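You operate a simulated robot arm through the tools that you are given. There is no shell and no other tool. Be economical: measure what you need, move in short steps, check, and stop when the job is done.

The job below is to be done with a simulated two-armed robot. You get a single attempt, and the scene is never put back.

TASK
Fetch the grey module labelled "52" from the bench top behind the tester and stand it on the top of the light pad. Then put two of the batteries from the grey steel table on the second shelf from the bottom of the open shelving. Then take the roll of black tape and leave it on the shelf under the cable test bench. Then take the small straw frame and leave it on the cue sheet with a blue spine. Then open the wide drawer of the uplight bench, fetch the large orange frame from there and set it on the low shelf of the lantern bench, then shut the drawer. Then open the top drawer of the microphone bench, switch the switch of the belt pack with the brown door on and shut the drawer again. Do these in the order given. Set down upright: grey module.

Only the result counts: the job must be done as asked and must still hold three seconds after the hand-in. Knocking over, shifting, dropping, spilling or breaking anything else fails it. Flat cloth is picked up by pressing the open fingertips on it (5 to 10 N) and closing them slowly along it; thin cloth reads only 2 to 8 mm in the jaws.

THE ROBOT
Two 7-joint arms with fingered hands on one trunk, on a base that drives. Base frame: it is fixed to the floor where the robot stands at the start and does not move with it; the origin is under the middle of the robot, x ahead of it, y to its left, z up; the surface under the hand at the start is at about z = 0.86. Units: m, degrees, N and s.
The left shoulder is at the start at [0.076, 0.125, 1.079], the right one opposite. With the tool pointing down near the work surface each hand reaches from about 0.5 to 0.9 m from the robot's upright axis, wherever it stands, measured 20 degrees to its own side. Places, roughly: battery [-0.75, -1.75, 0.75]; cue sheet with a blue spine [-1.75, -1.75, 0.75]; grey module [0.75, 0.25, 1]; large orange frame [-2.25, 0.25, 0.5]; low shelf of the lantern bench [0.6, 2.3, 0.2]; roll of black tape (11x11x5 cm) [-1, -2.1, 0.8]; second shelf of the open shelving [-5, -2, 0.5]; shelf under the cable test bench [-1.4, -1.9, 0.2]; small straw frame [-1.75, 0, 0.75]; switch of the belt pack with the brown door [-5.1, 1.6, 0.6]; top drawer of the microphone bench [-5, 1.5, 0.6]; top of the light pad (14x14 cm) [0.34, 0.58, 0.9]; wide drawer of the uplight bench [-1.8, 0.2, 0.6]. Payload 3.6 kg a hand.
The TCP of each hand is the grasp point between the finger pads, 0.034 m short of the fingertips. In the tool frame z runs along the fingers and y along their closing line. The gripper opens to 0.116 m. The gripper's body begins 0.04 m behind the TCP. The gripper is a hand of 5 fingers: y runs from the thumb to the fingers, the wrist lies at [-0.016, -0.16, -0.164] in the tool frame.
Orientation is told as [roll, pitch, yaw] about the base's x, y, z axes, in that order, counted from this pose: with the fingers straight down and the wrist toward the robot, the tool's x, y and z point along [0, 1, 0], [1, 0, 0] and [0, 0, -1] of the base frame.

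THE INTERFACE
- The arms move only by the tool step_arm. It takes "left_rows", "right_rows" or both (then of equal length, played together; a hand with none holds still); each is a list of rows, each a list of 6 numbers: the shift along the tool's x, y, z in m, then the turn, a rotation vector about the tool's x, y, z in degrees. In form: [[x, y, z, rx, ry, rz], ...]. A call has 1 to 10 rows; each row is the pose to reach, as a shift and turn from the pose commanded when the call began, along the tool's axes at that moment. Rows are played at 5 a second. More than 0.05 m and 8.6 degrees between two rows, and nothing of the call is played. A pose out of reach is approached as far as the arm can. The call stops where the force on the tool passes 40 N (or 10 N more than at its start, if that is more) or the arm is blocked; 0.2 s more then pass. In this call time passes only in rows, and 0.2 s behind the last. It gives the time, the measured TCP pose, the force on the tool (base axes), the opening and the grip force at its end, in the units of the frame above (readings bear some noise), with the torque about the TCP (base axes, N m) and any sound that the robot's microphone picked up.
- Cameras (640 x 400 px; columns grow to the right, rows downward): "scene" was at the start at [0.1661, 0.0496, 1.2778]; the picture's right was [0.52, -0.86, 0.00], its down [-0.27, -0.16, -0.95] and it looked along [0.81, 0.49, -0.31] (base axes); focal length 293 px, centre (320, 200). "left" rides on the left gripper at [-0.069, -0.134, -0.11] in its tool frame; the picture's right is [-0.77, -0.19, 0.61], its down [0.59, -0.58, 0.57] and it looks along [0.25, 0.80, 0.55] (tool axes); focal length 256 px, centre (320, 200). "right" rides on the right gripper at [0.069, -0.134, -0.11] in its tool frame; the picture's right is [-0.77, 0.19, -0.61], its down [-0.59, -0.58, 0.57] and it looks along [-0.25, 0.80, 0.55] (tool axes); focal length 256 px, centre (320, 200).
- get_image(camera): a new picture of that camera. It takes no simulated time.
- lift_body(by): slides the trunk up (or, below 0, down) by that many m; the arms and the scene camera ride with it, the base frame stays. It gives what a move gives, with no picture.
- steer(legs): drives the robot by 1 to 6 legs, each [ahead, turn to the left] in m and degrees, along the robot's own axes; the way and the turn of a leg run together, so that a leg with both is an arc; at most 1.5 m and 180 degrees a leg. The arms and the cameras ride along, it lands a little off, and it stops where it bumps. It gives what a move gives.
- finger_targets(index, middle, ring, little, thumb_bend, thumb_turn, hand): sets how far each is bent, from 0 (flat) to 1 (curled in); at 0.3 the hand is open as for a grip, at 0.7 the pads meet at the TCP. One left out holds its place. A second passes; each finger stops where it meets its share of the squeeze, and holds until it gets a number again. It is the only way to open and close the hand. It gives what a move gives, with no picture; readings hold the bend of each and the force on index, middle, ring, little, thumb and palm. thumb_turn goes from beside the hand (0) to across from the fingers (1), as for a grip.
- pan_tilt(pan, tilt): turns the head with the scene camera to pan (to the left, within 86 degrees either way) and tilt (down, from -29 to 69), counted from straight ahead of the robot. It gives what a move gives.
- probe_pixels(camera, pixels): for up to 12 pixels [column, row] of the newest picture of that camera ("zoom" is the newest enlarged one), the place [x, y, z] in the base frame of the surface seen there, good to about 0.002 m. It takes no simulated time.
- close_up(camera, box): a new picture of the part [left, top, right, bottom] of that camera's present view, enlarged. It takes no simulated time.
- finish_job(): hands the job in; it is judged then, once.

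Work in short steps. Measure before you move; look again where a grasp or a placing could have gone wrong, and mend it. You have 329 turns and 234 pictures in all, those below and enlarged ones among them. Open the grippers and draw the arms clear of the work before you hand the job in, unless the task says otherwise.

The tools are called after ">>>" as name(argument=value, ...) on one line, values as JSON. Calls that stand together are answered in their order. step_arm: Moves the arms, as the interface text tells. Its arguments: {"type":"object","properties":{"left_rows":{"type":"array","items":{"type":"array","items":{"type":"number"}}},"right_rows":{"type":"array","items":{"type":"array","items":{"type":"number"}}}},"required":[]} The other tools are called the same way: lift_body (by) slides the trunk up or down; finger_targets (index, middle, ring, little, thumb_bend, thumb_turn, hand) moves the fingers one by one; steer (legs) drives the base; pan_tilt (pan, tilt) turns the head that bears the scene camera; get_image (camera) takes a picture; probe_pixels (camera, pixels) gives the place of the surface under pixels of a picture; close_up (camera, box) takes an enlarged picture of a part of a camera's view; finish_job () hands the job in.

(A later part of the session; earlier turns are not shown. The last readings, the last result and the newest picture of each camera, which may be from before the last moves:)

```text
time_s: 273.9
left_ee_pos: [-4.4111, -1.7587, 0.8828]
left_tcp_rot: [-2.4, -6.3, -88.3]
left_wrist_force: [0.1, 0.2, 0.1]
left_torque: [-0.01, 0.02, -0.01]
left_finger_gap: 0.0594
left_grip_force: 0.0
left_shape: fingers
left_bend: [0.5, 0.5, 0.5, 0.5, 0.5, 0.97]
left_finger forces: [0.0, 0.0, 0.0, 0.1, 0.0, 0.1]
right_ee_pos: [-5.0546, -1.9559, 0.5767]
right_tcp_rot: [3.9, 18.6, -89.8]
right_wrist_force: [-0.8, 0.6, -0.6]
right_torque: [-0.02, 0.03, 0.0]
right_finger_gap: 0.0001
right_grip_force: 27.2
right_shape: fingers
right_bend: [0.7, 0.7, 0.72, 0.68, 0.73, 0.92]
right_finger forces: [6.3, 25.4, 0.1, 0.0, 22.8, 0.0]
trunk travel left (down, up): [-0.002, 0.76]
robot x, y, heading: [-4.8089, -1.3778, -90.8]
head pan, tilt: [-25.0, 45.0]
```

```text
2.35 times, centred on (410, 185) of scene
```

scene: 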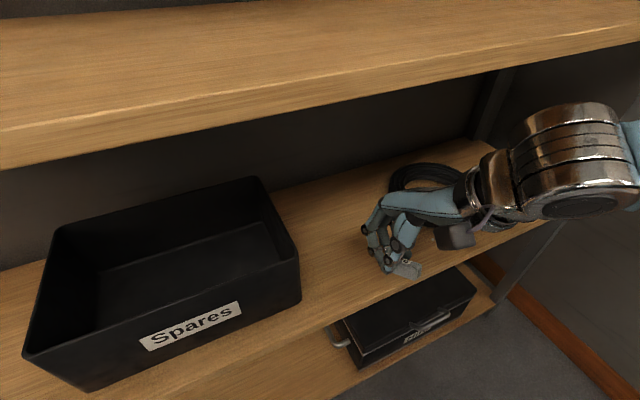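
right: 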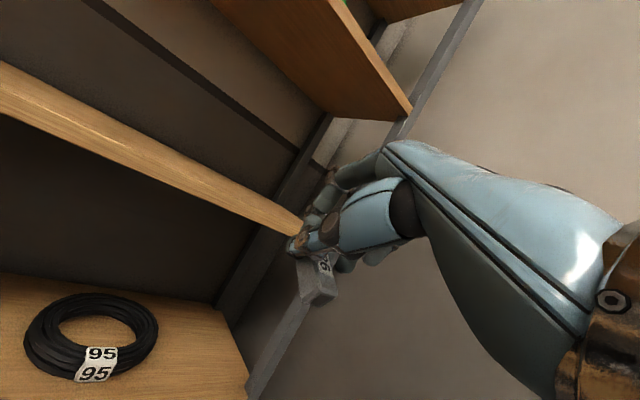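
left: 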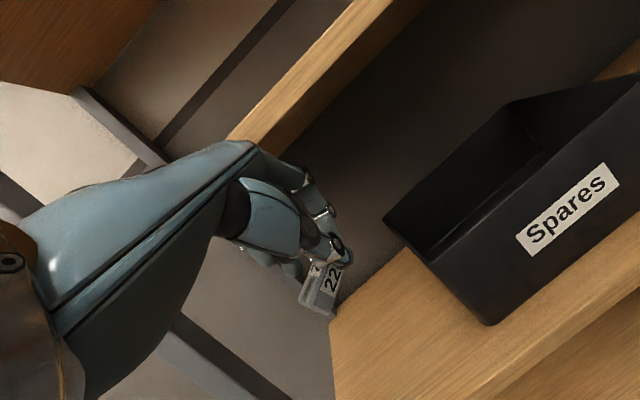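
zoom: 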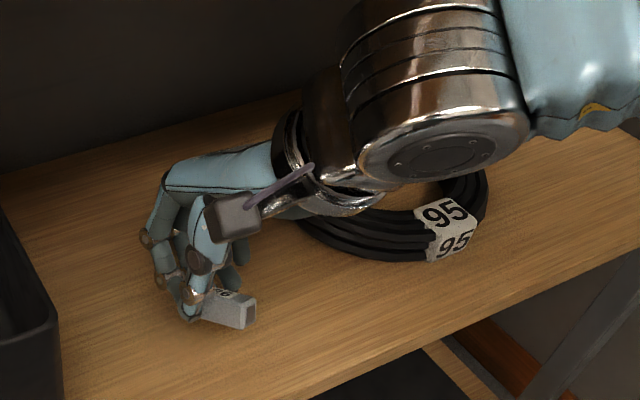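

Right over the spot. I lower until contact.

>>> step_arm(right_rows=[[0, 0.001, 0.002, 0, 0, 0], [0, 0.002, 0.006, 0, 0, 0], [0, 0.004, 0.011, 0, 0, 0], [0, 0.005, 0.016, 0, 0, 0], [0, 0.007, 0.021, 0, 0, 0], [0, 0.008, 0.025, 0, 0, 0], [0, 0.009, 0.028, 0, 0, 0]])

>>> close_up(camera="scene", box=[330, 170, 430, 250])

```text
time_s: 275.5
left_ee_pos: [-4.4089, -1.755, 0.884]
left_tcp_rot: [-2.4, -6.5, -88.3]
left_wrist_force: [0.4, -0.1, 0.8]
left_torque: [-0.01, -0.02, 0.0]
left_finger_gap: 0.0595
left_grip_force: 0.0
left_shape: fingers
left_bend: [0.5, 0.5, 0.5, 0.5, 0.5, 0.97]
left_finger forces: [0.0, 0.0, 0.0, 0.0, 0.0, 0.0]
right_ee_pos: [-5.051, -1.9578, 0.5542]
right_tcp_rot: [4.0, 17.8, -89.7]
right_wrist_force: [-1.8, -5.5, 37.8]
right_torque: [-0.48, 0.29, 0.01]
right_finger_gap: 0.0001
right_grip_force: 41.8
right_shape: fingers
right_bend: [0.71, 0.73, 0.72, 0.68, 0.73, 0.91]
right_finger forces: [4.5, 46.8, 0.1, 0.1, 32.4, 0.0]
trunk travel left (down, up): [-0.002, 0.76]
robot x, y, heading: [-4.8087, -1.3844, -90.9]
head pan, tilt: [-25.0, 45.0]
```

```text
5.00 times, centred on (380, 210) of scene
```

zoom: 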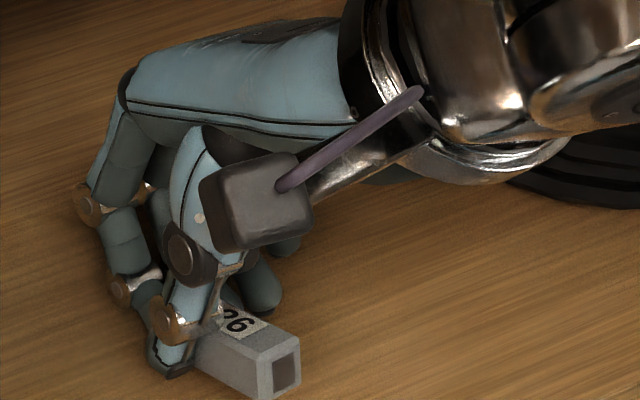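

Contact (38 N). I back off 4 mm and open.

>>> step_arm(right_rows=[[0, -0.0005, -0.002, 0, 0, 0], [0, -0.001, -0.004, 0, 0, 0], [0, -0.001, -0.004, 0, 0, 0]])

>>> finger_targets(hand="right", index=0.55, middle=0.55, ring=0.55, little=0.55, thumb_bend=0.5)

>>> close_up(camera="scene", box=[330, 170, 430, 250])

```text
time_s: 276.3
left_ee_pos: [-4.4089, -1.7565, 0.882]
left_tcp_rot: [-2.4, -6.4, -88.3]
left_wrist_force: [-0.2, 0.3, 0.3]
left_torque: [-0.02, 0.01, 0.01]
left_finger_gap: 0.0595
left_grip_force: 0.0
left_shape: fingers
left_bend: [0.5, 0.5, 0.5, 0.5, 0.5, 0.97]
left_finger forces: [0.0, 0.0, 0.0, 0.1, 0.0, 0.0]
right_ee_pos: [-5.0517, -1.9567, 0.5548]
right_tcp_rot: [4.0, 18.3, -89.5]
right_wrist_force: [-0.4, -10.1, 28.8]
right_torque: [-0.62, 0.21, 0.09]
right_finger_gap: 0.0001
right_grip_force: 40.0
right_shape: fingers
right_bend: [0.71, 0.73, 0.72, 0.68, 0.74, 0.91]
right_finger forces: [6.3, 44.3, 0.0, 0.0, 28.5, 0.0]
trunk travel left (down, up): [-0.002, 0.76]
robot x, y, heading: [-4.8104, -1.3772, -90.6]
head pan, tilt: [-25.0, 45.0]
```

```text
time_s: 276.6
left_ee_pos: [-4.4091, -1.7552, 0.8822]
left_tcp_rot: [-2.5, -6.3, -88.2]
left_wrist_force: [0.6, -0.1, -0.6]
left_torque: [0.0, 0.1, -0.02]
left_finger_gap: 0.0596
left_grip_force: 0.1
left_shape: fingers
left_bend: [0.5, 0.5, 0.5, 0.5, 0.5, 0.97]
left_finger forces: [0.0, 0.0, 0.0, 0.1, 0.0, 0.1]
right_ee_pos: [-5.0477, -1.9609, 0.5632]
right_tcp_rot: [3.8, 17.0, -88.8]
right_wrist_force: [7.4, -0.6, 31.6]
right_torque: [-0.06, 0.65, 0.02]
right_finger_gap: 0.047
right_grip_force: 13.4
right_shape: fingers
right_bend: [0.57, 0.57, 0.56, 0.55, 0.5, 0.97]
right_finger forces: [13.2, 8.9, 4.3, 0.1, 0.1, 0.0]
trunk travel left (down, up): [-0.002, 0.76]
robot x, y, heading: [-4.8145, -1.3809, -91.0]
head pan, tilt: [-25.0, 45.0]
stopped (right hand): the force on the tool passed its limit at 42 N (the readings are from after the stop); the commanded pose is now the measured one
```

```text
5.00 times, centred on (380, 210) of scene
```

zoom: 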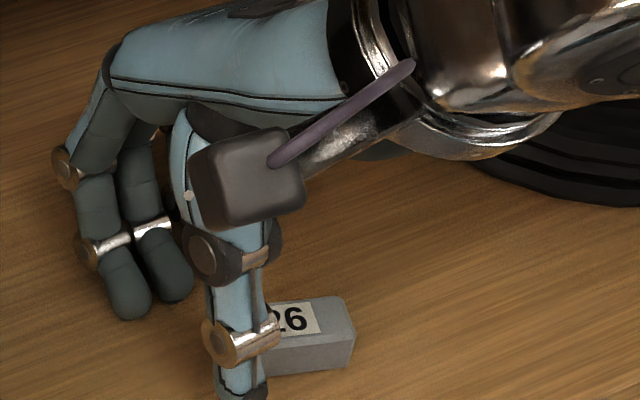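

Released; 26 rests on the shelf. I pause, lift 3 cm, then draw back.

>>> pan_tilt(pan=-30, tilt=45)

>>> step_arm(right_rows=[[0, -0.001, -0.002, 0, 0, 0], [0, -0.002, -0.006, 0, 0, 0], [0, -0.004, -0.012, 0, 0, 0], [0, -0.005, -0.018, 0, 0, 0], [0, -0.007, -0.024, 0, 0, 0], [0, -0.008, -0.027, 0, 0, 0]])

>>> pan_tilt(pan=-25, tilt=45)

>>> step_arm(right_rows=[[0, -0.002, 0.001, 0, 0, 0], [0, -0.007, 0.002, 0, 0, 0], [0, -0.015, 0.005, 0, 0, 0], [0, -0.027, 0.009, 0, 0, 0], [0, -0.043, 0.014, 0, 0, 0], [0, -0.06, 0.019, 0, 0, 0], [0, -0.078, 0.024, 0, 0, 0], [0, -0.094, 0.029, 0, 0, 0], [0, -0.107, 0.033, 0, 0, 0], [0, -0.115, 0.035, 0, 0, 0]])

>>> get_image(camera="scene")

```text
time_s: 277.2
left_ee_pos: [-4.4085, -1.7552, 0.8828]
left_tcp_rot: [-2.5, -6.5, -88.3]
left_wrist_force: [0.5, 0.1, 0.5]
left_torque: [0.04, -0.03, -0.02]
left_finger_gap: 0.0592
left_grip_force: 0.0
left_shape: fingers
left_bend: [0.5, 0.5, 0.5, 0.5, 0.5, 0.97]
left_finger forces: [0.0, 0.1, 0.0, 0.0, 0.0, 0.0]
right_ee_pos: [-5.0498, -1.9571, 0.56]
right_tcp_rot: [4.1, 17.5, -89.4]
right_wrist_force: [-4.5, -8.5, 48.7]
right_torque: [-0.99, 0.68, 0.05]
right_finger_gap: 0.0445
right_grip_force: 24.9
right_shape: fingers
right_bend: [0.57, 0.56, 0.61, 0.55, 0.5, 0.97]
right_finger forces: [16.8, 17.4, 15.0, 0.0, 0.0, 0.1]
trunk travel left (down, up): [-0.002, 0.76]
robot x, y, heading: [-4.8129, -1.3806, -91.0]
head pan, tilt: [-30.0, 45.0]
```

```text
time_s: 278.2
left_ee_pos: [-4.411, -1.7593, 0.882]
left_tcp_rot: [-2.4, -6.3, -88.3]
left_wrist_force: [-0.6, -0.1, 0.2]
left_torque: [-0.01, 0.04, -0.04]
left_finger_gap: 0.0594
left_grip_force: 0.2
left_shape: fingers
left_bend: [0.5, 0.5, 0.5, 0.5, 0.5, 0.97]
left_finger forces: [0.0, 0.0, 0.1, 0.0, 0.0, 0.0]
right_ee_pos: [-5.0545, -1.9534, 0.5684]
right_tcp_rot: [4.2, 18.9, -89.9]
right_wrist_force: [0.9, -0.1, 0.9]
right_torque: [-0.03, 0.05, 0.0]
right_finger_gap: 0.0516
right_grip_force: 0.1
right_shape: fingers
right_bend: [0.55, 0.55, 0.55, 0.55, 0.5, 0.97]
right_finger forces: [0.1, 0.0, 0.0, 0.0, 0.1, 0.0]
trunk travel left (down, up): [-0.002, 0.76]
robot x, y, heading: [-4.8132, -1.3812, -91.0]
head pan, tilt: [-30.0, 45.0]
stopped in row 4 (right hand): the arm was blocked; the commanded pose is now the measured one
```

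```text
time_s: 278.8
left_ee_pos: [-4.4108, -1.7579, 0.8825]
left_tcp_rot: [-2.4, -6.2, -88.3]
left_wrist_force: [-0.1, 0.0, 0.8]
left_torque: [0.01, 0.0, 0.01]
left_finger_gap: 0.0593
left_grip_force: 0.1
left_shape: fingers
left_bend: [0.5, 0.5, 0.5, 0.5, 0.5, 0.97]
left_finger forces: [0.1, 0.0, 0.1, 0.1, 0.0, 0.0]
right_ee_pos: [-5.0536, -1.9532, 0.5684]
right_tcp_rot: [4.2, 18.9, -89.9]
right_wrist_force: [-0.1, -0.2, 0.5]
right_torque: [-0.02, 0.0, 0.02]
right_finger_gap: 0.0517
right_grip_force: 0.1
right_shape: fingers
right_bend: [0.55, 0.55, 0.55, 0.55, 0.5, 0.97]
right_finger forces: [0.0, 0.0, 0.1, 0.0, 0.0, 0.0]
trunk travel left (down, up): [-0.002, 0.76]
robot x, y, heading: [-4.8112, -1.377, -91.0]
head pan, tilt: [-25.0, 45.0]
```

```text
time_s: 281.0
left_ee_pos: [-4.4104, -1.7588, 0.8829]
left_tcp_rot: [-2.3, -6.3, -88.4]
left_wrist_force: [-0.8, 0.0, -0.6]
left_torque: [0.01, -0.02, 0.03]
left_finger_gap: 0.0591
left_grip_force: 0.0
left_shape: fingers
left_bend: [0.5, 0.5, 0.5, 0.5, 0.5, 0.97]
left_finger forces: [0.0, 0.0, 0.0, 0.1, 0.0, 0.1]
right_ee_pos: [-5.0571, -1.8759, 0.5721]
right_tcp_rot: [4.3, 18.9, -89.9]
right_wrist_force: [0.0, 0.3, 0.0]
right_torque: [0.02, -0.03, 0.01]
right_finger_gap: 0.0518
right_grip_force: 0.1
right_shape: fingers
right_bend: [0.55, 0.55, 0.55, 0.55, 0.5, 0.97]
right_finger forces: [0.0, 0.1, 0.0, 0.0, 0.1, 0.1]
right hand out of reach, approached as far as the arm can: row 7, 8, 9, 10
trunk travel left (down, up): [-0.002, 0.76]
robot x, y, heading: [-4.812, -1.3778, -90.9]
head pan, tilt: [-25.0, 45.0]
```

```text
95 pictures are left
```

scene: 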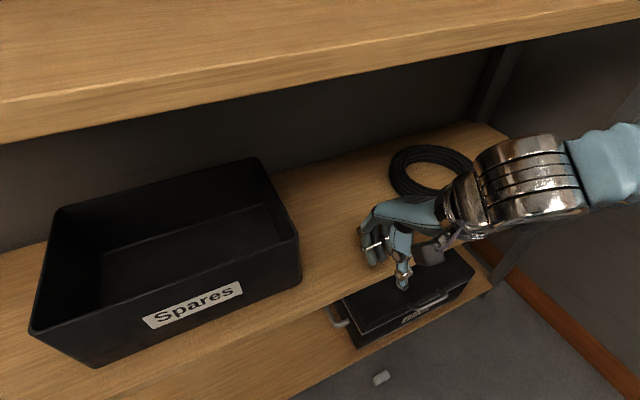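

Battery 26 was dragged off and now lies on the floor at (380,378). I measure it and will pick it up again — with a deeper grip this time.

>>> close_up(camera="scene", box=[350, 350, 420, 400])

>>> probe_pixels(camera="zoom", pixels=[[270, 220], [230, 240], [330, 200], [290, 260], [345, 235]])

```text
8.00 times, centred on (385, 375) of scene
```

zoom: 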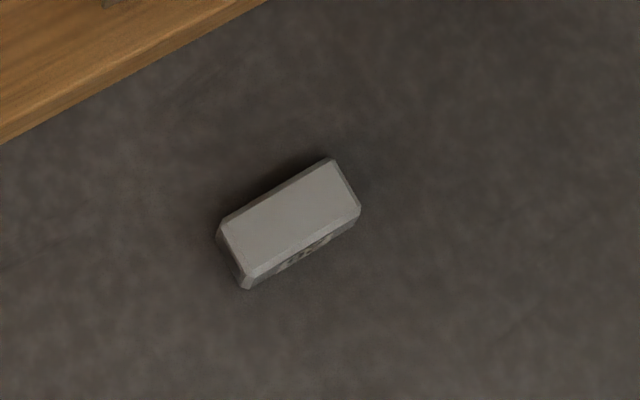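

```text
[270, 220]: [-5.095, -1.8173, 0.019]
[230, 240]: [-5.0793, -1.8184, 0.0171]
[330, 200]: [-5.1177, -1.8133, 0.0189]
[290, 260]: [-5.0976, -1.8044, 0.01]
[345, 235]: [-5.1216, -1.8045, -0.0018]
```

It lies ~5 cm in front of the shelving. First I retract the right hand out of the shelf and the left hand back from the post.

>>> step_arm(right_rows=[[0, -0.003, 0.001, 0, 0, 0], [0, -0.009, 0.003, 0, 0, 0], [0, -0.018, 0.006, -1, 0, 0], [0, -0.03, 0.01, -3, 0, 0], [0, -0.045, 0.015, -6, 0, 0], [0, -0.062, 0.02, -9, 0, 0], [0, -0.08, 0.026, -12, 0, 0], [0, -0.097, 0.032, -15, 0, 0], [0, -0.11, 0.036, -17, 0, 0], [0, -0.118, 0.038, -18, 0, 0]])

>>> step_arm(left_rows=[[0.002, -0.003, 0, 0.3, 0, 0], [0.005, -0.008, 0, 0.8, 0, 0], [0.01, -0.016, 0, 1.5, 0, 0], [0.016, -0.026, 0, 2.3, 0, 0], [0.023, -0.037, 0, 3.2, 0, 0], [0.03, -0.048, 0, 4, 0, 0], [0.037, -0.059, 0, 4.8, 0, 0], [0.043, -0.069, 0, 5.5, 0, 0], [0.047, -0.076, 0, 6, 0, 0], [0.05, -0.08, 0, 6.3, 0, 0]])

>>> pan_tilt(pan=-20, tilt=55)

>>> steer(legs=[[0.09, 0]])

>>> pan_tilt(pan=-30, tilt=60)

>>> get_image(camera="scene")

```text
time_s: 283.2
left_ee_pos: [-4.4089, -1.7578, 0.8811]
left_tcp_rot: [-2.3, -6.3, -88.1]
left_wrist_force: [0.1, -0.5, 0.1]
left_torque: [0.02, 0.06, -0.04]
left_finger_gap: 0.0592
left_grip_force: 0.1
left_shape: fingers
left_bend: [0.5, 0.5, 0.5, 0.5, 0.5, 0.97]
left_finger forces: [0.0, 0.0, 0.0, 0.0, 0.0, 0.0]
right_ee_pos: [-5.1643, -1.7937, 0.5163]
right_tcp_rot: [4.1, 0.8, -90.6]
right_wrist_force: [0.6, -1.0, -0.7]
right_torque: [0.03, 0.01, 0.03]
right_finger_gap: 0.0518
right_grip_force: 0.1
right_shape: fingers
right_bend: [0.55, 0.55, 0.55, 0.55, 0.5, 0.97]
right_finger forces: [0.0, 0.1, 0.0, 0.0, 0.1, 0.1]
right hand out of reach, approached as far as the arm can: row 2, 3, 4, 5, 6, 7, 8, 9, 10
trunk travel left (down, up): [-0.002, 0.76]
robot x, y, heading: [-4.8105, -1.3779, -90.9]
head pan, tilt: [-25.0, 45.0]
```

```text
time_s: 285.4
left_ee_pos: [-4.3644, -1.6762, 0.8709]
left_tcp_rot: [-2.3, 0.0, -88.6]
left_wrist_force: [-0.5, -0.5, 0.7]
left_torque: [0.01, -0.03, 0.03]
left_finger_gap: 0.0591
left_grip_force: 0.0
left_shape: fingers
left_bend: [0.5, 0.5, 0.5, 0.5, 0.5, 0.97]
left_finger forces: [0.0, 0.0, 0.0, 0.0, 0.0, 0.0]
right_ee_pos: [-5.1662, -1.7909, 0.5171]
right_tcp_rot: [4.1, 1.0, -91.1]
right_wrist_force: [-0.4, 0.0, 0.3]
right_torque: [-0.01, -0.01, 0.03]
right_finger_gap: 0.0519
right_grip_force: 0.1
right_shape: fingers
right_bend: [0.55, 0.55, 0.55, 0.55, 0.5, 0.97]
right_finger forces: [0.1, 0.1, 0.1, 0.0, 0.0, 0.0]
trunk travel left (down, up): [-0.002, 0.76]
robot x, y, heading: [-4.8111, -1.3756, -90.9]
head pan, tilt: [-25.0, 45.0]
```

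```text
time_s: 286.1
left_ee_pos: [-4.3635, -1.6783, 0.871]
left_tcp_rot: [-2.3, 0.1, -88.6]
left_wrist_force: [0.5, 0.0, 0.3]
left_torque: [-0.04, 0.0, -0.02]
left_finger_gap: 0.0595
left_grip_force: 0.1
left_shape: fingers
left_bend: [0.5, 0.5, 0.5, 0.5, 0.5, 0.97]
left_finger forces: [0.0, 0.1, 0.1, 0.0, 0.1, 0.1]
right_ee_pos: [-5.1661, -1.7914, 0.5164]
right_tcp_rot: [4.1, 1.0, -91.0]
right_wrist_force: [0.3, 0.8, -0.3]
right_torque: [0.02, -0.01, 0.0]
right_finger_gap: 0.0518
right_grip_force: 0.1
right_shape: fingers
right_bend: [0.55, 0.55, 0.55, 0.55, 0.5, 0.97]
right_finger forces: [0.0, 0.1, 0.1, 0.1, 0.1, 0.0]
trunk travel left (down, up): [-0.002, 0.76]
robot x, y, heading: [-4.8067, -1.3784, -90.9]
head pan, tilt: [-20.0, 55.0]
```

```text
time_s: 287.0
left_ee_pos: [-4.3634, -1.6955, 0.8729]
left_tcp_rot: [-2.4, -0.1, -88.7]
left_wrist_force: [-1.0, 0.6, -0.7]
left_torque: [-0.01, -0.01, 0.02]
left_finger_gap: 0.0595
left_grip_force: 0.0
left_shape: fingers
left_bend: [0.5, 0.5, 0.5, 0.5, 0.5, 0.97]
left_finger forces: [0.0, 0.0, 0.0, 0.0, 0.0, 0.1]
right_ee_pos: [-5.1662, -1.8079, 0.5181]
right_tcp_rot: [4.2, 0.9, -91.0]
right_wrist_force: [-0.8, 23.1, 17.3]
right_torque: [-1.15, 0.18, -0.22]
right_finger_gap: 0.0519
right_grip_force: 14.1
right_shape: fingers
right_bend: [0.55, 0.6, 0.55, 0.55, 0.5, 0.97]
right_finger forces: [0.0, 27.5, 0.0, 0.1, 0.1, 0.1]
trunk travel left (down, up): [-0.002, 0.76]
robot x, y, heading: [-4.8135, -1.3965, -91.8]
head pan, tilt: [-20.0, 55.0]
stopped in leg 1: the force on the tool passed its limit at 66 N (the readings are from after the stop); the commanded pose is now the measured one
```

```text
time_s: 287.7
left_ee_pos: [-4.3614, -1.6949, 0.872]
left_tcp_rot: [-2.4, -0.2, -88.5]
left_wrist_force: [-0.2, -0.5, 0.9]
left_torque: [0.0, -0.03, -0.01]
left_finger_gap: 0.0592
left_grip_force: 0.1
left_shape: fingers
left_bend: [0.5, 0.5, 0.5, 0.5, 0.5, 0.97]
left_finger forces: [0.1, 0.0, 0.1, 0.0, 0.1, 0.1]
right_ee_pos: [-5.1669, -1.81, 0.5175]
right_tcp_rot: [4.2, 0.8, -90.9]
right_wrist_force: [-2.4, 29.9, 23.5]
right_torque: [-1.41, 0.24, -0.42]
right_finger_gap: 0.052
right_grip_force: 17.7
right_shape: fingers
right_bend: [0.55, 0.61, 0.55, 0.55, 0.5, 0.97]
right_finger forces: [0.1, 36.0, 0.0, 0.0, 0.0, 0.1]
trunk travel left (down, up): [-0.002, 0.76]
robot x, y, heading: [-4.8096, -1.3988, -91.4]
head pan, tilt: [-30.0, 60.0]
```

```text
93 pictures are left
```

scene: 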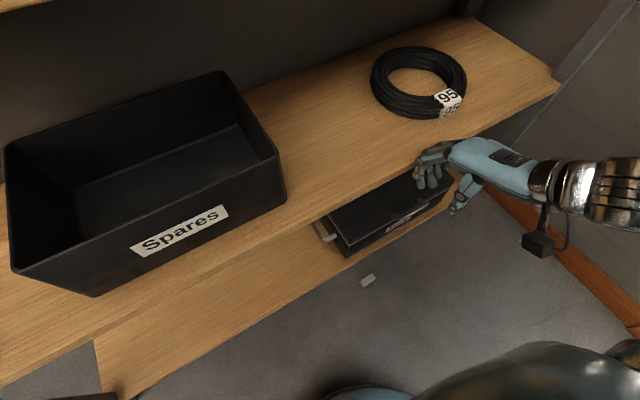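

The right fingers touched the shelf edge. I draw that hand back 3 cm and down, away from it.

>>> step_arm(right_rows=[[0, -0.005, 0.0, 0, 0, 0], [0, -0.015, 0.003, 0, 0, 0], [0, -0.025, 0.01, 0, 0, 0], [0, -0.035, 0.02, 0, 0, 0], [0, -0.045, 0.035, 0, 0, 0], [0, -0.05, 0.05, 0, 0, 0], [0, -0.05, 0.065, 0, 0, 0], [0, -0.05, 0.08, 0, 0, 0]])

```text
time_s: 289.5
left_ee_pos: [-4.3635, -1.6967, 0.8719]
left_tcp_rot: [-2.5, 0.0, -88.6]
left_wrist_force: [-0.1, 0.3, 0.4]
left_torque: [0.01, -0.03, 0.03]
left_finger_gap: 0.0595
left_grip_force: 0.1
left_shape: fingers
left_bend: [0.5, 0.5, 0.5, 0.5, 0.5, 0.97]
left_finger forces: [0.1, 0.1, 0.1, 0.0, 0.0, 0.0]
right_ee_pos: [-5.1611, -1.7584, 0.4372]
right_tcp_rot: [4.2, 1.0, -91.0]
right_wrist_force: [0.2, 0.1, 0.6]
right_torque: [0.01, 0.01, 0.01]
right_finger_gap: 0.052
right_grip_force: 0.1
right_shape: fingers
right_bend: [0.55, 0.55, 0.55, 0.55, 0.5, 0.97]
right_finger forces: [0.0, 0.0, 0.1, 0.0, 0.0, 0.1]
trunk travel left (down, up): [-0.002, 0.76]
robot x, y, heading: [-4.8095, -1.3995, -91.4]
head pan, tilt: [-30.0, 60.0]
```

Clear. I lower the right hand to z ≈ 0.25 in place.

>>> step_arm(right_rows=[[0, -0.002, 0.006, 0, 0, 0], [0, -0.006, 0.018, 0, -1, 0], [0, -0.01, 0.036, 0, -2, 0], [0, -0.015, 0.058, 0, -3, 0], [0, -0.02, 0.082, 0, -4, 0], [0, -0.025, 0.106, 0, -4, 0], [0, -0.03, 0.13, 0, -4, 0], [0, -0.03, 0.15, 0, -4, 0], [0, -0.03, 0.166, 0, -4, 0], [0, -0.03, 0.18, 0, -4, 0]])

>>> steer(legs=[[0.06, 0]])

>>> pan_tilt(pan=-25, tilt=62)

>>> get_image(camera="right")

```text
time_s: 291.7
left_ee_pos: [-4.3647, -1.6972, 0.8719]
left_tcp_rot: [-2.4, 0.0, -88.7]
left_wrist_force: [1.1, 0.4, -0.3]
left_torque: [-0.01, 0.0, 0.02]
left_finger_gap: 0.0591
left_grip_force: 0.0
left_shape: fingers
left_bend: [0.5, 0.5, 0.5, 0.5, 0.5, 0.97]
left_finger forces: [0.0, 0.0, 0.1, 0.1, 0.1, 0.1]
right_ee_pos: [-5.1468, -1.7261, 0.2584]
right_tcp_rot: [0.2, 0.9, -90.9]
right_wrist_force: [0.3, -0.5, -0.5]
right_torque: [0.0, 0.0, -0.04]
right_finger_gap: 0.052
right_grip_force: 0.1
right_shape: fingers
right_bend: [0.55, 0.55, 0.55, 0.55, 0.5, 0.97]
right_finger forces: [0.0, 0.1, 0.1, 0.1, 0.0, 0.0]
trunk travel left (down, up): [-0.002, 0.76]
robot x, y, heading: [-4.812, -1.3994, -91.0]
head pan, tilt: [-30.0, 60.0]
```

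```text
time_s: 292.7
left_ee_pos: [-4.3646, -1.7558, 0.872]
left_tcp_rot: [-2.4, 0.0, -88.5]
left_wrist_force: [0.8, -0.4, -0.5]
left_torque: [0.0, 0.01, 0.01]
left_finger_gap: 0.0595
left_grip_force: 0.0
left_shape: fingers
left_bend: [0.5, 0.5, 0.5, 0.5, 0.5, 0.97]
left_finger forces: [0.0, 0.0, 0.0, 0.1, 0.0, 0.0]
right_ee_pos: [-5.1471, -1.786, 0.2582]
right_tcp_rot: [0.2, 1.0, -91.0]
right_wrist_force: [-0.3, -0.1, 0.7]
right_torque: [0.02, -0.01, 0.01]
right_finger_gap: 0.0516
right_grip_force: 0.1
right_shape: fingers
right_bend: [0.55, 0.55, 0.55, 0.55, 0.5, 0.97]
right_finger forces: [0.0, 0.1, 0.0, 0.0, 0.0, 0.1]
trunk travel left (down, up): [-0.002, 0.76]
robot x, y, heading: [-4.8094, -1.4568, -91.3]
head pan, tilt: [-30.0, 60.0]
```

```text
time_s: 293.3
left_ee_pos: [-4.3652, -1.7559, 0.8712]
left_tcp_rot: [-2.4, 0.0, -88.5]
left_wrist_force: [-0.7, -0.3, -0.1]
left_torque: [0.04, -0.02, 0.02]
left_finger_gap: 0.0596
left_grip_force: 0.0
left_shape: fingers
left_bend: [0.5, 0.5, 0.5, 0.5, 0.5, 0.97]
left_finger forces: [0.0, 0.1, 0.0, 0.0, 0.0, 0.0]
right_ee_pos: [-5.1468, -1.7852, 0.2576]
right_tcp_rot: [0.2, 1.0, -91.0]
right_wrist_force: [0.5, -0.6, 0.4]
right_torque: [0.0, -0.01, 0.03]
right_finger_gap: 0.0519
right_grip_force: 0.0
right_shape: fingers
right_bend: [0.55, 0.55, 0.55, 0.55, 0.5, 0.97]
right_finger forces: [0.1, 0.1, 0.0, 0.0, 0.0, 0.0]
trunk travel left (down, up): [-0.002, 0.76]
robot x, y, heading: [-4.8116, -1.4574, -91.4]
head pan, tilt: [-25.0, 62.0]
```

```text
92 pictures are left
```

right: 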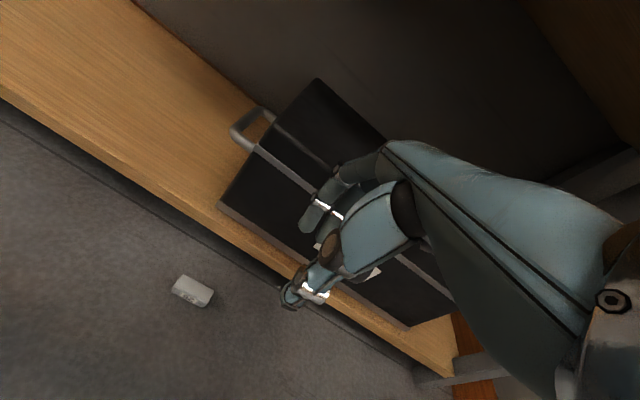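

Calm. A 5° left turn will bring the hand almost over the battery.

>>> steer(legs=[[0, 5]])

>>> step_arm(right_rows=[[0.002, 0, 0.003, 0, 0, 0.3], [0.005, 0, 0.009, 0, 0, 1], [0.008, 0, 0.018, 0, 0, 2], [0.011, 0.001, 0.03, 0, 0, 3], [0.014, 0.002, 0.042, 0, 0, 4], [0.016, 0.002, 0.054, 0, 0, 5], [0.018, 0.003, 0.066, 0, 0, 6], [0.018, 0.003, 0.077, 0, 0, 7], [0.018, 0.003, 0.086, 0, 0, 8], [0.018, 0.003, 0.092, 0, 0, 9]])

>>> get_image(camera="right")

```text
time_s: 294.2
left_ee_pos: [-4.3408, -1.7152, 0.8714]
left_tcp_rot: [-2.4, 0.0, -83.5]
left_wrist_force: [-0.1, 0.8, 0.5]
left_torque: [-0.02, -0.02, 0.03]
left_finger_gap: 0.0595
left_grip_force: 0.0
left_shape: fingers
left_bend: [0.5, 0.5, 0.5, 0.5, 0.5, 0.97]
left_finger forces: [0.1, 0.1, 0.0, 0.1, 0.0, 0.1]
right_ee_pos: [-5.1167, -1.8139, 0.2579]
right_tcp_rot: [0.2, 0.9, -85.9]
right_wrist_force: [-0.3, 0.6, -0.2]
right_torque: [0.0, -0.01, 0.0]
right_finger_gap: 0.0519
right_grip_force: 0.0
right_shape: fingers
right_bend: [0.55, 0.55, 0.55, 0.55, 0.5, 0.97]
right_finger forces: [0.0, 0.0, 0.0, 0.0, 0.1, 0.0]
trunk travel left (down, up): [-0.002, 0.76]
robot x, y, heading: [-4.8112, -1.4606, -86.3]
head pan, tilt: [-25.0, 62.0]
```

```text
time_s: 296.4
left_ee_pos: [-4.3395, -1.7149, 0.8715]
left_tcp_rot: [-2.4, 0.0, -83.5]
left_wrist_force: [-0.5, 0.3, 0.3]
left_torque: [-0.03, -0.03, 0.05]
left_finger_gap: 0.0594
left_grip_force: 0.0
left_shape: fingers
left_bend: [0.5, 0.5, 0.5, 0.5, 0.5, 0.97]
left_finger forces: [0.0, 0.0, 0.1, 0.0, 0.0, 0.0]
right_ee_pos: [-5.1162, -1.8141, 0.168]
right_tcp_rot: [1.0, 1.1, -94.7]
right_wrist_force: [0.6, 0.0, 0.0]
right_torque: [-0.01, -0.01, -0.01]
right_finger_gap: 0.052
right_grip_force: 0.1
right_shape: fingers
right_bend: [0.55, 0.55, 0.55, 0.55, 0.5, 0.97]
right_finger forces: [0.1, 0.0, 0.0, 0.1, 0.0, 0.0]
right hand out of reach, approached as far as the arm can: row 6, 7, 8, 9, 10
trunk travel left (down, up): [-0.002, 0.76]
robot x, y, heading: [-4.8143, -1.4575, -86.1]
head pan, tilt: [-25.0, 62.0]
```

```text
91 pictures are left
```

right: 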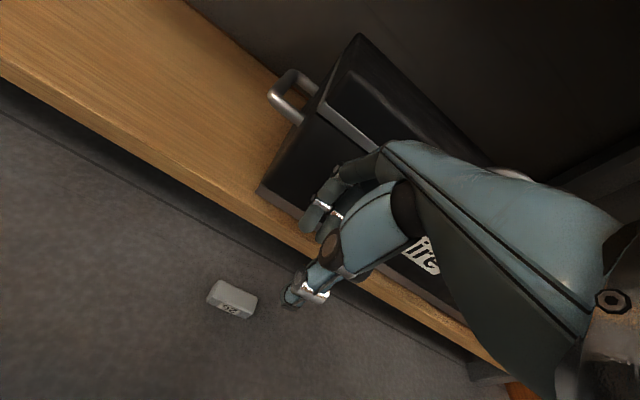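

I probe the battery precisely from this picture.

>>> probe_pixels(camera="right", pixels=[[219, 281], [257, 296], [209, 298], [246, 314], [230, 295], [290, 240]])

>>> steer(legs=[[-0.012, 4]])

```text
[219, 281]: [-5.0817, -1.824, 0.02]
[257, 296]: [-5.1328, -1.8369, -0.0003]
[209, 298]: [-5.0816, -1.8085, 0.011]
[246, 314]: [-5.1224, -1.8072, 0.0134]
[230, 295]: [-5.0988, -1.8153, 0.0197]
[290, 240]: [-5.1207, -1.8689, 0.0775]
```

```text
time_s: 297.3
left_ee_pos: [-4.3246, -1.6702, 0.8724]
left_tcp_rot: [-2.4, 0.0, -79.4]
left_wrist_force: [0.1, -0.1, 0.1]
left_torque: [-0.02, 0.02, -0.04]
left_finger_gap: 0.0593
left_grip_force: 0.1
left_shape: fingers
left_bend: [0.5, 0.5, 0.5, 0.5, 0.5, 0.97]
left_finger forces: [0.0, 0.1, 0.0, 0.0, 0.0, 0.0]
right_ee_pos: [-5.0926, -1.8231, 0.167]
right_tcp_rot: [1.0, 0.9, -90.7]
right_wrist_force: [0.7, -0.1, 1.0]
right_torque: [0.02, -0.01, 0.01]
right_finger_gap: 0.0519
right_grip_force: 0.1
right_shape: fingers
right_bend: [0.55, 0.55, 0.55, 0.55, 0.5, 0.97]
right_finger forces: [0.0, 0.1, 0.0, 0.0, 0.1, 0.0]
trunk travel left (down, up): [-0.002, 0.76]
robot x, y, heading: [-4.8108, -1.4479, -82.2]
head pan, tilt: [-25.0, 62.0]
```

Battery centre (−5.102,−1.8165), axis along x. TCP is within 1 cm; I correct and descend.

>>> step_arm(right_rows=[[-0.002, -0.001, 0.004, 0, 0, 0], [-0.005, -0.003, 0.012, 0, 0, 0], [-0.008, -0.005, 0.024, 0, 0, 0], [-0.009, -0.0065, 0.04, 0, 0, 0], [-0.009, -0.0065, 0.056, 0, 0, 0], [-0.009, -0.0065, 0.072, 0, 0, 0], [-0.009, -0.0065, 0.086, 0, 0, 0], [-0.009, -0.0065, 0.098, 0, 0, 0], [-0.009, -0.0065, 0.107, 0, 0, 0], [-0.009, -0.0065, 0.112, 0, 0, 0]])

>>> get_image(camera="right")

```text
time_s: 298.9
left_ee_pos: [-4.3249, -1.6701, 0.8704]
left_tcp_rot: [-2.3, 0.0, -79.8]
left_wrist_force: [-0.1, 0.9, 0.1]
left_torque: [0.02, 0.0, 0.02]
left_finger_gap: 0.0592
left_grip_force: 0.1
left_shape: fingers
left_bend: [0.5, 0.5, 0.5, 0.5, 0.5, 0.97]
left_finger forces: [0.0, 0.0, 0.0, 0.0, 0.0, 0.0]
right_ee_pos: [-5.1026, -1.8058, 0.0845]
right_tcp_rot: [1.0, 1.5, -91.0]
right_wrist_force: [2.1, 11.7, 6.7]
right_torque: [-0.48, 0.06, 0.0]
right_finger_gap: 0.052
right_grip_force: 6.8
right_shape: fingers
right_bend: [0.55, 0.57, 0.55, 0.55, 0.5, 0.97]
right_finger forces: [0.0, 13.0, 0.0, 0.0, 0.0, 0.0]
trunk travel left (down, up): [-0.002, 0.76]
robot x, y, heading: [-4.8144, -1.4469, -82.6]
head pan, tilt: [-25.0, 62.0]
stopped in row 7 (right hand): the force on the tool passed its limit at 46 N (the readings are from after the stop); the commanded pose is now the measured one
```

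```text
90 pictures are left
```

right: 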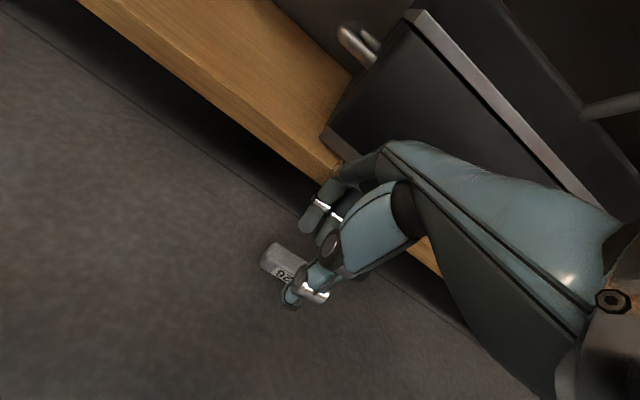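

The middle finger's knuckle touches the bottom shelf. I'll first drag the battery towards me: fingertips pressed on its top, then pull back. First up and back 2.5 cm.

>>> step_arm(right_rows=[[0, -0.003, -0.003, 0, 0, 0], [0, -0.008, -0.008, 0, 0, 0], [0, -0.015, -0.012, 0, 0, 0], [0, -0.02, -0.014, 0, 0, 0], [0, -0.022, -0.014, 0, 0, 0]])

>>> step_arm(right_rows=[[0, 0, 0.004, 0, 0, 0], [0, 0, 0.01, 0, 0, 0], [0, 0, 0.018, 0, 0, 0], [0, 0, 0.026, 0, 0, 0], [0, 0, 0.033, 0, 0, 0], [0, 0, 0.039, 0, 0, 0], [0, 0, 0.043, 0, 0, 0]])

>>> get_image(camera="right")

```text
time_s: 300.1
left_ee_pos: [-4.3254, -1.6712, 0.8702]
left_tcp_rot: [-2.4, 0.0, -79.8]
left_wrist_force: [0.6, -0.3, -0.7]
left_torque: [0.02, 0.01, 0.0]
left_finger_gap: 0.0594
left_grip_force: 0.1
left_shape: fingers
left_bend: [0.5, 0.5, 0.5, 0.5, 0.5, 0.97]
left_finger forces: [0.0, 0.1, 0.0, 0.1, 0.1, 0.1]
right_ee_pos: [-5.102, -1.7869, 0.1006]
right_tcp_rot: [0.9, 1.3, -91.0]
right_wrist_force: [0.2, 0.1, 0.0]
right_torque: [-0.02, 0.0, 0.02]
right_finger_gap: 0.0519
right_grip_force: 0.0
right_shape: fingers
right_bend: [0.55, 0.55, 0.55, 0.55, 0.5, 0.97]
right_finger forces: [0.0, 0.0, 0.0, 0.0, 0.0, 0.0]
trunk travel left (down, up): [-0.002, 0.76]
robot x, y, heading: [-4.8131, -1.4475, -82.6]
head pan, tilt: [-25.0, 62.0]
```

```text
time_s: 301.7
left_ee_pos: [-4.3244, -1.669, 0.8713]
left_tcp_rot: [-2.4, 0.0, -79.6]
left_wrist_force: [-0.7, -0.3, -0.8]
left_torque: [-0.01, -0.02, 0.0]
left_finger_gap: 0.0592
left_grip_force: 0.1
left_shape: fingers
left_bend: [0.5, 0.5, 0.5, 0.5, 0.5, 0.97]
left_finger forces: [0.1, 0.0, 0.1, 0.0, 0.0, 0.1]
right_ee_pos: [-5.1003, -1.7879, 0.0595]
right_tcp_rot: [0.9, 0.8, -90.9]
right_wrist_force: [1.7, 0.5, 24.9]
right_torque: [-0.61, -0.19, 0.03]
right_finger_gap: 0.0499
right_grip_force: 12.2
right_shape: fingers
right_bend: [0.56, 0.56, 0.55, 0.55, 0.5, 0.97]
right_finger forces: [18.5, 6.6, 0.0, 0.0, 0.0, 0.1]
trunk travel left (down, up): [-0.002, 0.76]
robot x, y, heading: [-4.8157, -1.444, -82.4]
head pan, tilt: [-25.0, 62.0]
```

```text
89 pictures are left
```

right: 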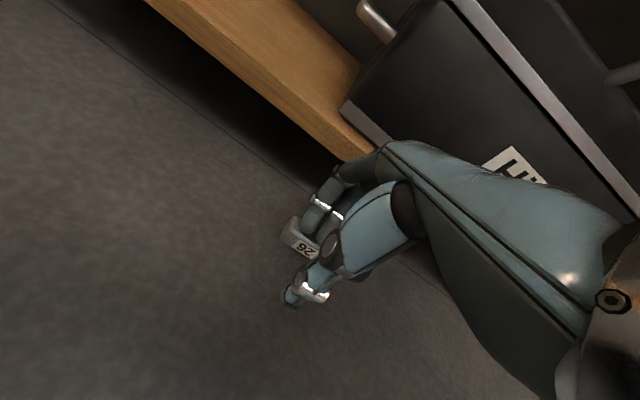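

Index and middle press on the battery (25 N). I drag back 4.5 cm.

>>> step_arm(right_rows=[[0, -0.001, -0.001, 0, 0, 0], [0, -0.004, -0.002, 0, 0, 0], [0, -0.008, -0.002, 0, 0, 0], [0, -0.013, -0.002, 0, 0, 0], [0, -0.019, -0.002, 0, 0, 0], [0, -0.025, -0.002, 0, 0, 0], [0, -0.031, -0.002, 0, 0, 0], [0, -0.037, -0.002, 0, 0, 0], [0, -0.042, -0.002, 0, 0, 0], [0, -0.045, -0.002, 0, 0, 0]])

>>> step_arm(right_rows=[[0, 0, -0.005, 0, 0, 0], [0, 0, -0.02, 0, 0, 0], [0, 0, -0.04, 0, 0, 0]])

>>> get_image(camera="right")

```text
time_s: 303.9
left_ee_pos: [-4.3242, -1.6703, 0.8717]
left_tcp_rot: [-2.4, 0.0, -79.7]
left_wrist_force: [0.5, 1.2, 0.5]
left_torque: [-0.02, 0.0, -0.01]
left_finger_gap: 0.0592
left_grip_force: 0.1
left_shape: fingers
left_bend: [0.5, 0.5, 0.5, 0.5, 0.5, 0.97]
left_finger forces: [0.0, 0.1, 0.0, 0.1, 0.0, 0.0]
right_ee_pos: [-5.0987, -1.741, 0.0594]
right_tcp_rot: [0.9, 1.5, -90.9]
right_wrist_force: [0.1, 0.1, -0.1]
right_torque: [-0.04, 0.02, 0.03]
right_finger_gap: 0.052
right_grip_force: 0.0
right_shape: fingers
right_bend: [0.55, 0.55, 0.55, 0.55, 0.5, 0.97]
right_finger forces: [0.0, 0.0, 0.0, 0.1, 0.1, 0.0]
trunk travel left (down, up): [-0.002, 0.76]
robot x, y, heading: [-4.8135, -1.4435, -82.7]
head pan, tilt: [-25.0, 62.0]
```

```text
time_s: 304.7
left_ee_pos: [-4.3257, -1.6709, 0.8707]
left_tcp_rot: [-2.3, 0.0, -79.7]
left_wrist_force: [0.1, -1.0, -0.4]
left_torque: [0.0, -0.01, -0.04]
left_finger_gap: 0.0594
left_grip_force: 0.1
left_shape: fingers
left_bend: [0.5, 0.5, 0.5, 0.5, 0.5, 0.97]
left_finger forces: [0.1, 0.0, 0.0, 0.0, 0.0, 0.1]
right_ee_pos: [-5.1009, -1.7412, 0.0996]
right_tcp_rot: [0.8, 1.4, -91.0]
right_wrist_force: [-0.5, 0.5, -0.3]
right_torque: [0.0, 0.02, -0.02]
right_finger_gap: 0.0518
right_grip_force: 0.0
right_shape: fingers
right_bend: [0.55, 0.55, 0.55, 0.55, 0.5, 0.97]
right_finger forces: [0.1, 0.0, 0.0, 0.1, 0.1, 0.1]
trunk travel left (down, up): [-0.002, 0.76]
robot x, y, heading: [-4.8115, -1.4451, -82.4]
head pan, tilt: [-25.0, 62.0]
```

```text
88 pictures are left
```

right: 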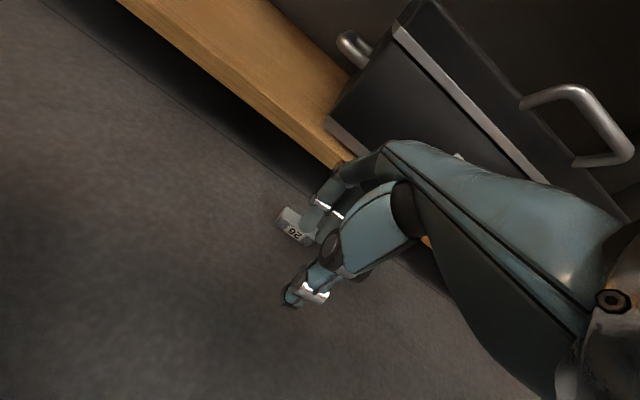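

I check where the battery is now.

>>> probe_pixels(camera="right", pixels=[[292, 210], [280, 222], [297, 240], [300, 225], [287, 217]])

```text
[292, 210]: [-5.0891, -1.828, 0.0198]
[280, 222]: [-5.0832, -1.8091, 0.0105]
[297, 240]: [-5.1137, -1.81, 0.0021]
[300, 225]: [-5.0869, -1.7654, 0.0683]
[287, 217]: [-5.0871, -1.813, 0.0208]
```

It hardly moved (I'd released pressure). I repeat: over it, press, and drag without lifting.

>>> step_arm(right_rows=[[0, 0.008, 0, 0, 0, 0], [0, 0.024, 0, 0, 0, 0], [0, 0.04, 0.005, 0, 0, 0], [0, 0.045, 0.015, 0, 0, 0], [0, 0.045, 0.025, 0, 0, 0], [0, 0.045, 0.034, 0, 0, 0], [0, 0.045, 0.04, 0, 0, 0]])

>>> step_arm(right_rows=[[0, -0.002, 0.001, 0, 0, 0], [0, -0.006, 0.001, 0, 0, 0], [0, -0.011, 0.001, 0, 0, 0], [0, -0.017, 0.001, 0, 0, 0], [0, -0.023, 0.001, 0, 0, 0], [0, -0.029, 0.001, 0, 0, 0], [0, -0.035, 0.001, 0, 0, 0], [0, -0.041, 0.001, 0, 0, 0], [0, -0.046, 0.001, 0, 0, 0], [0, -0.05, 0, 0, 0, 0]])

>>> get_image(camera="right")

```text
time_s: 306.3
left_ee_pos: [-4.3249, -1.6684, 0.8719]
left_tcp_rot: [-2.3, -0.1, -79.7]
left_wrist_force: [0.1, 0.4, -0.1]
left_torque: [0.0, -0.02, 0.0]
left_finger_gap: 0.0595
left_grip_force: 0.0
left_shape: fingers
left_bend: [0.5, 0.5, 0.5, 0.5, 0.5, 0.97]
left_finger forces: [0.1, 0.0, 0.0, 0.1, 0.0, 0.1]
right_ee_pos: [-5.1022, -1.7874, 0.0604]
right_tcp_rot: [0.9, 1.2, -90.7]
right_wrist_force: [0.0, 0.8, 12.0]
right_torque: [-0.26, -0.13, 0.02]
right_finger_gap: 0.0504
right_grip_force: 5.9
right_shape: fingers
right_bend: [0.56, 0.56, 0.55, 0.55, 0.5, 0.97]
right_finger forces: [9.6, 2.2, 0.1, 0.0, 0.0, 0.0]
trunk travel left (down, up): [-0.002, 0.76]
robot x, y, heading: [-4.8114, -1.4458, -82.4]
head pan, tilt: [-25.0, 62.0]
```

```text
time_s: 308.5
left_ee_pos: [-4.3243, -1.6702, 0.8719]
left_tcp_rot: [-2.3, 0.0, -79.7]
left_wrist_force: [0.7, -0.2, 0.9]
left_torque: [-0.01, -0.04, 0.01]
left_finger_gap: 0.0594
left_grip_force: 0.0
left_shape: fingers
left_bend: [0.5, 0.5, 0.5, 0.5, 0.5, 0.97]
left_finger forces: [0.1, 0.1, 0.1, 0.0, 0.0, 0.1]
right_ee_pos: [-5.099, -1.7357, 0.0597]
right_tcp_rot: [0.8, 1.5, -90.9]
right_wrist_force: [0.0, 0.6, -0.2]
right_torque: [0.01, 0.0, 0.01]
right_finger_gap: 0.0517
right_grip_force: 0.0
right_shape: fingers
right_bend: [0.55, 0.55, 0.55, 0.55, 0.5, 0.97]
right_finger forces: [0.1, 0.0, 0.0, 0.1, 0.0, 0.0]
trunk travel left (down, up): [-0.002, 0.76]
robot x, y, heading: [-4.8155, -1.4448, -82.3]
head pan, tilt: [-25.0, 62.0]
```

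```text
87 pictures are left
```

right: 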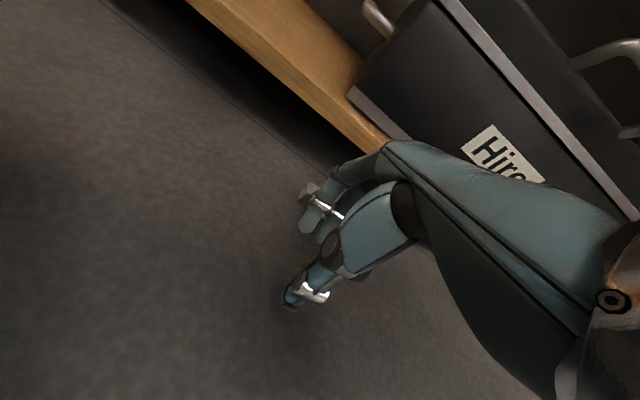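

It slipped off. Instead I narrow the hand to a ~3.3 cm gap (less knuckle bulge) and straddle the battery directly.

>>> step_arm(right_rows=[[0, 0, -0.01, 0, 0, 0], [0, 0, -0.03, 0, 0, 0], [0, 0, -0.05, 0, 0, 0]])

>>> finger_targets(hand="right", index=0.6, middle=0.6, ring=0.72, little=0.72, thumb_bend=0.6)

>>> get_image(camera="right")

>>> probe_pixels(camera="right", pixels=[[300, 200], [290, 210], [310, 190], [285, 200]])

```text
time_s: 309.3
left_ee_pos: [-4.3253, -1.6705, 0.8724]
left_tcp_rot: [-2.2, 0.0, -79.7]
left_wrist_force: [1.2, 0.8, 0.0]
left_torque: [-0.02, -0.04, 0.01]
left_finger_gap: 0.0594
left_grip_force: 0.1
left_shape: fingers
left_bend: [0.5, 0.5, 0.5, 0.5, 0.5, 0.97]
left_finger forces: [0.1, 0.0, 0.0, 0.0, 0.0, 0.0]
right_ee_pos: [-5.1011, -1.7351, 0.1104]
right_tcp_rot: [0.8, 1.4, -91.0]
right_wrist_force: [-0.4, -0.3, -0.2]
right_torque: [-0.02, -0.03, 0.0]
right_finger_gap: 0.0517
right_grip_force: 0.1
right_shape: fingers
right_bend: [0.55, 0.55, 0.55, 0.55, 0.5, 0.97]
right_finger forces: [0.1, 0.0, 0.0, 0.1, 0.0, 0.0]
trunk travel left (down, up): [-0.002, 0.76]
robot x, y, heading: [-4.8118, -1.4462, -82.7]
head pan, tilt: [-25.0, 62.0]
```

```text
time_s: 310.3
left_ee_pos: [-4.3252, -1.6707, 0.8719]
left_tcp_rot: [-2.3, -0.1, -79.6]
left_wrist_force: [0.7, -0.1, -1.3]
left_torque: [0.02, 0.03, -0.02]
left_finger_gap: 0.0594
left_grip_force: 0.0
left_shape: fingers
left_bend: [0.5, 0.5, 0.5, 0.5, 0.5, 0.97]
left_finger forces: [0.1, 0.1, 0.0, 0.0, 0.0, 0.1]
right_ee_pos: [-5.1027, -1.737, 0.1108]
right_tcp_rot: [0.8, 1.3, -90.9]
right_wrist_force: [0.1, 0.0, -0.2]
right_torque: [0.03, -0.01, 0.01]
right_finger_gap: 0.0307
right_grip_force: 0.0
right_shape: fingers
right_bend: [0.6, 0.6, 0.72, 0.72, 0.6, 0.97]
right_finger forces: [0.1, 0.1, 0.0, 0.0, 0.0, 0.0]
trunk travel left (down, up): [-0.002, 0.76]
robot x, y, heading: [-4.813, -1.4466, -82.4]
head pan, tilt: [-25.0, 62.0]
```

```text
86 pictures are left
```

right: 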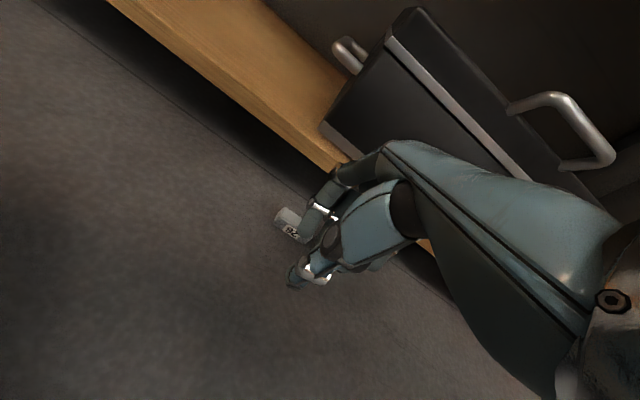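

```text
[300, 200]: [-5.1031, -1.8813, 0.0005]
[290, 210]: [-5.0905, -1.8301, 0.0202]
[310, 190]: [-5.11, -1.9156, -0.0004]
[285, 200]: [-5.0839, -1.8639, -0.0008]
```

Battery: y −1.811…−1.830, x ≈ −5.10. I move above it and descend to z 0.045.

>>> step_arm(right_rows=[[0, 0.004, 0, 0, 0, 0], [0, 0.014, 0, 0, 0, 0], [0, 0.028, 0, 0, 0, 0], [0, 0.044, 0, 0, 0, 0], [0, 0.06, 0, 0, 0, 0], [0, 0.073, 0, 0, 0, 0], [0, 0.081, 0, 0, 0, 0], [0, 0.083, 0, 0, 0, 0]])

>>> step_arm(right_rows=[[0, 0, 0.005, 0, 0, 0], [0, 0, 0.015, 0, 0, 0], [0, 0, 0.028, 0, 0, 0], [0, 0, 0.041, 0, 0, 0], [0, 0, 0.052, 0, 0, 0], [0, 0, 0.06, 0, 0, 0], [0, 0, 0.066, 0, 0, 0]])

>>> get_image(camera="right")

```text
time_s: 312.1
left_ee_pos: [-4.3254, -1.6717, 0.8718]
left_tcp_rot: [-2.4, 0.0, -79.8]
left_wrist_force: [0.3, 0.0, 0.4]
left_torque: [0.01, -0.04, 0.01]
left_finger_gap: 0.0594
left_grip_force: 0.1
left_shape: fingers
left_bend: [0.5, 0.5, 0.5, 0.5, 0.5, 0.97]
left_finger forces: [0.0, 0.1, 0.0, 0.0, 0.0, 0.0]
right_ee_pos: [-5.102, -1.8188, 0.1082]
right_tcp_rot: [0.9, 1.5, -91.0]
right_wrist_force: [1.9, 6.0, 5.9]
right_torque: [-0.19, 0.04, 0.01]
right_finger_gap: 0.0306
right_grip_force: 4.0
right_shape: fingers
right_bend: [0.6, 0.62, 0.72, 0.72, 0.6, 0.97]
right_finger forces: [0.1, 7.8, 0.1, 0.0, 0.0, 0.0]
trunk travel left (down, up): [-0.002, 0.76]
robot x, y, heading: [-4.8107, -1.4424, -82.5]
head pan, tilt: [-25.0, 62.0]
```

```text
time_s: 312.7
left_ee_pos: [-4.3265, -1.6706, 0.8717]
left_tcp_rot: [-2.3, 0.1, -79.9]
left_wrist_force: [-0.2, -1.1, 0.9]
left_torque: [0.02, 0.02, -0.03]
left_finger_gap: 0.0594
left_grip_force: 0.0
left_shape: fingers
left_bend: [0.5, 0.5, 0.5, 0.5, 0.5, 0.97]
left_finger forces: [0.0, 0.0, 0.0, 0.0, 0.1, 0.0]
right_ee_pos: [-5.1054, -1.8131, 0.0924]
right_tcp_rot: [0.7, 1.7, -91.1]
right_wrist_force: [3.2, 16.1, 14.1]
right_torque: [-0.74, 0.13, 0.0]
right_finger_gap: 0.0306
right_grip_force: 10.7
right_shape: fingers
right_bend: [0.6, 0.64, 0.72, 0.72, 0.6, 0.97]
right_finger forces: [0.1, 20.5, 0.1, 0.0, 0.0, 0.0]
trunk travel left (down, up): [-0.002, 0.76]
robot x, y, heading: [-4.8117, -1.4443, -82.8]
head pan, tilt: [-25.0, 62.0]
stopped in row 3 (right hand): the force on the tool passed its limit at 48 N (the readings are from after the stop); the commanded pose is now the measured one
```

```text
85 pictures are left
```

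right: 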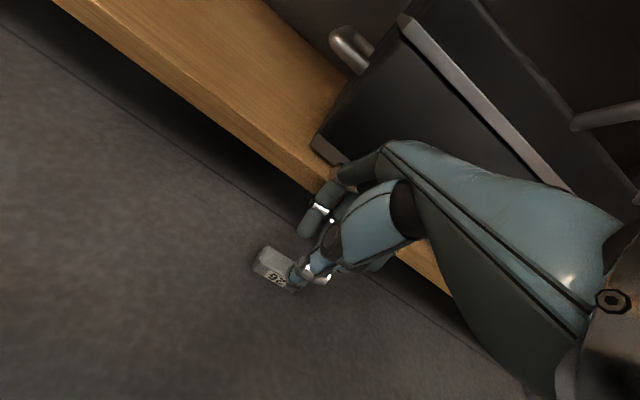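

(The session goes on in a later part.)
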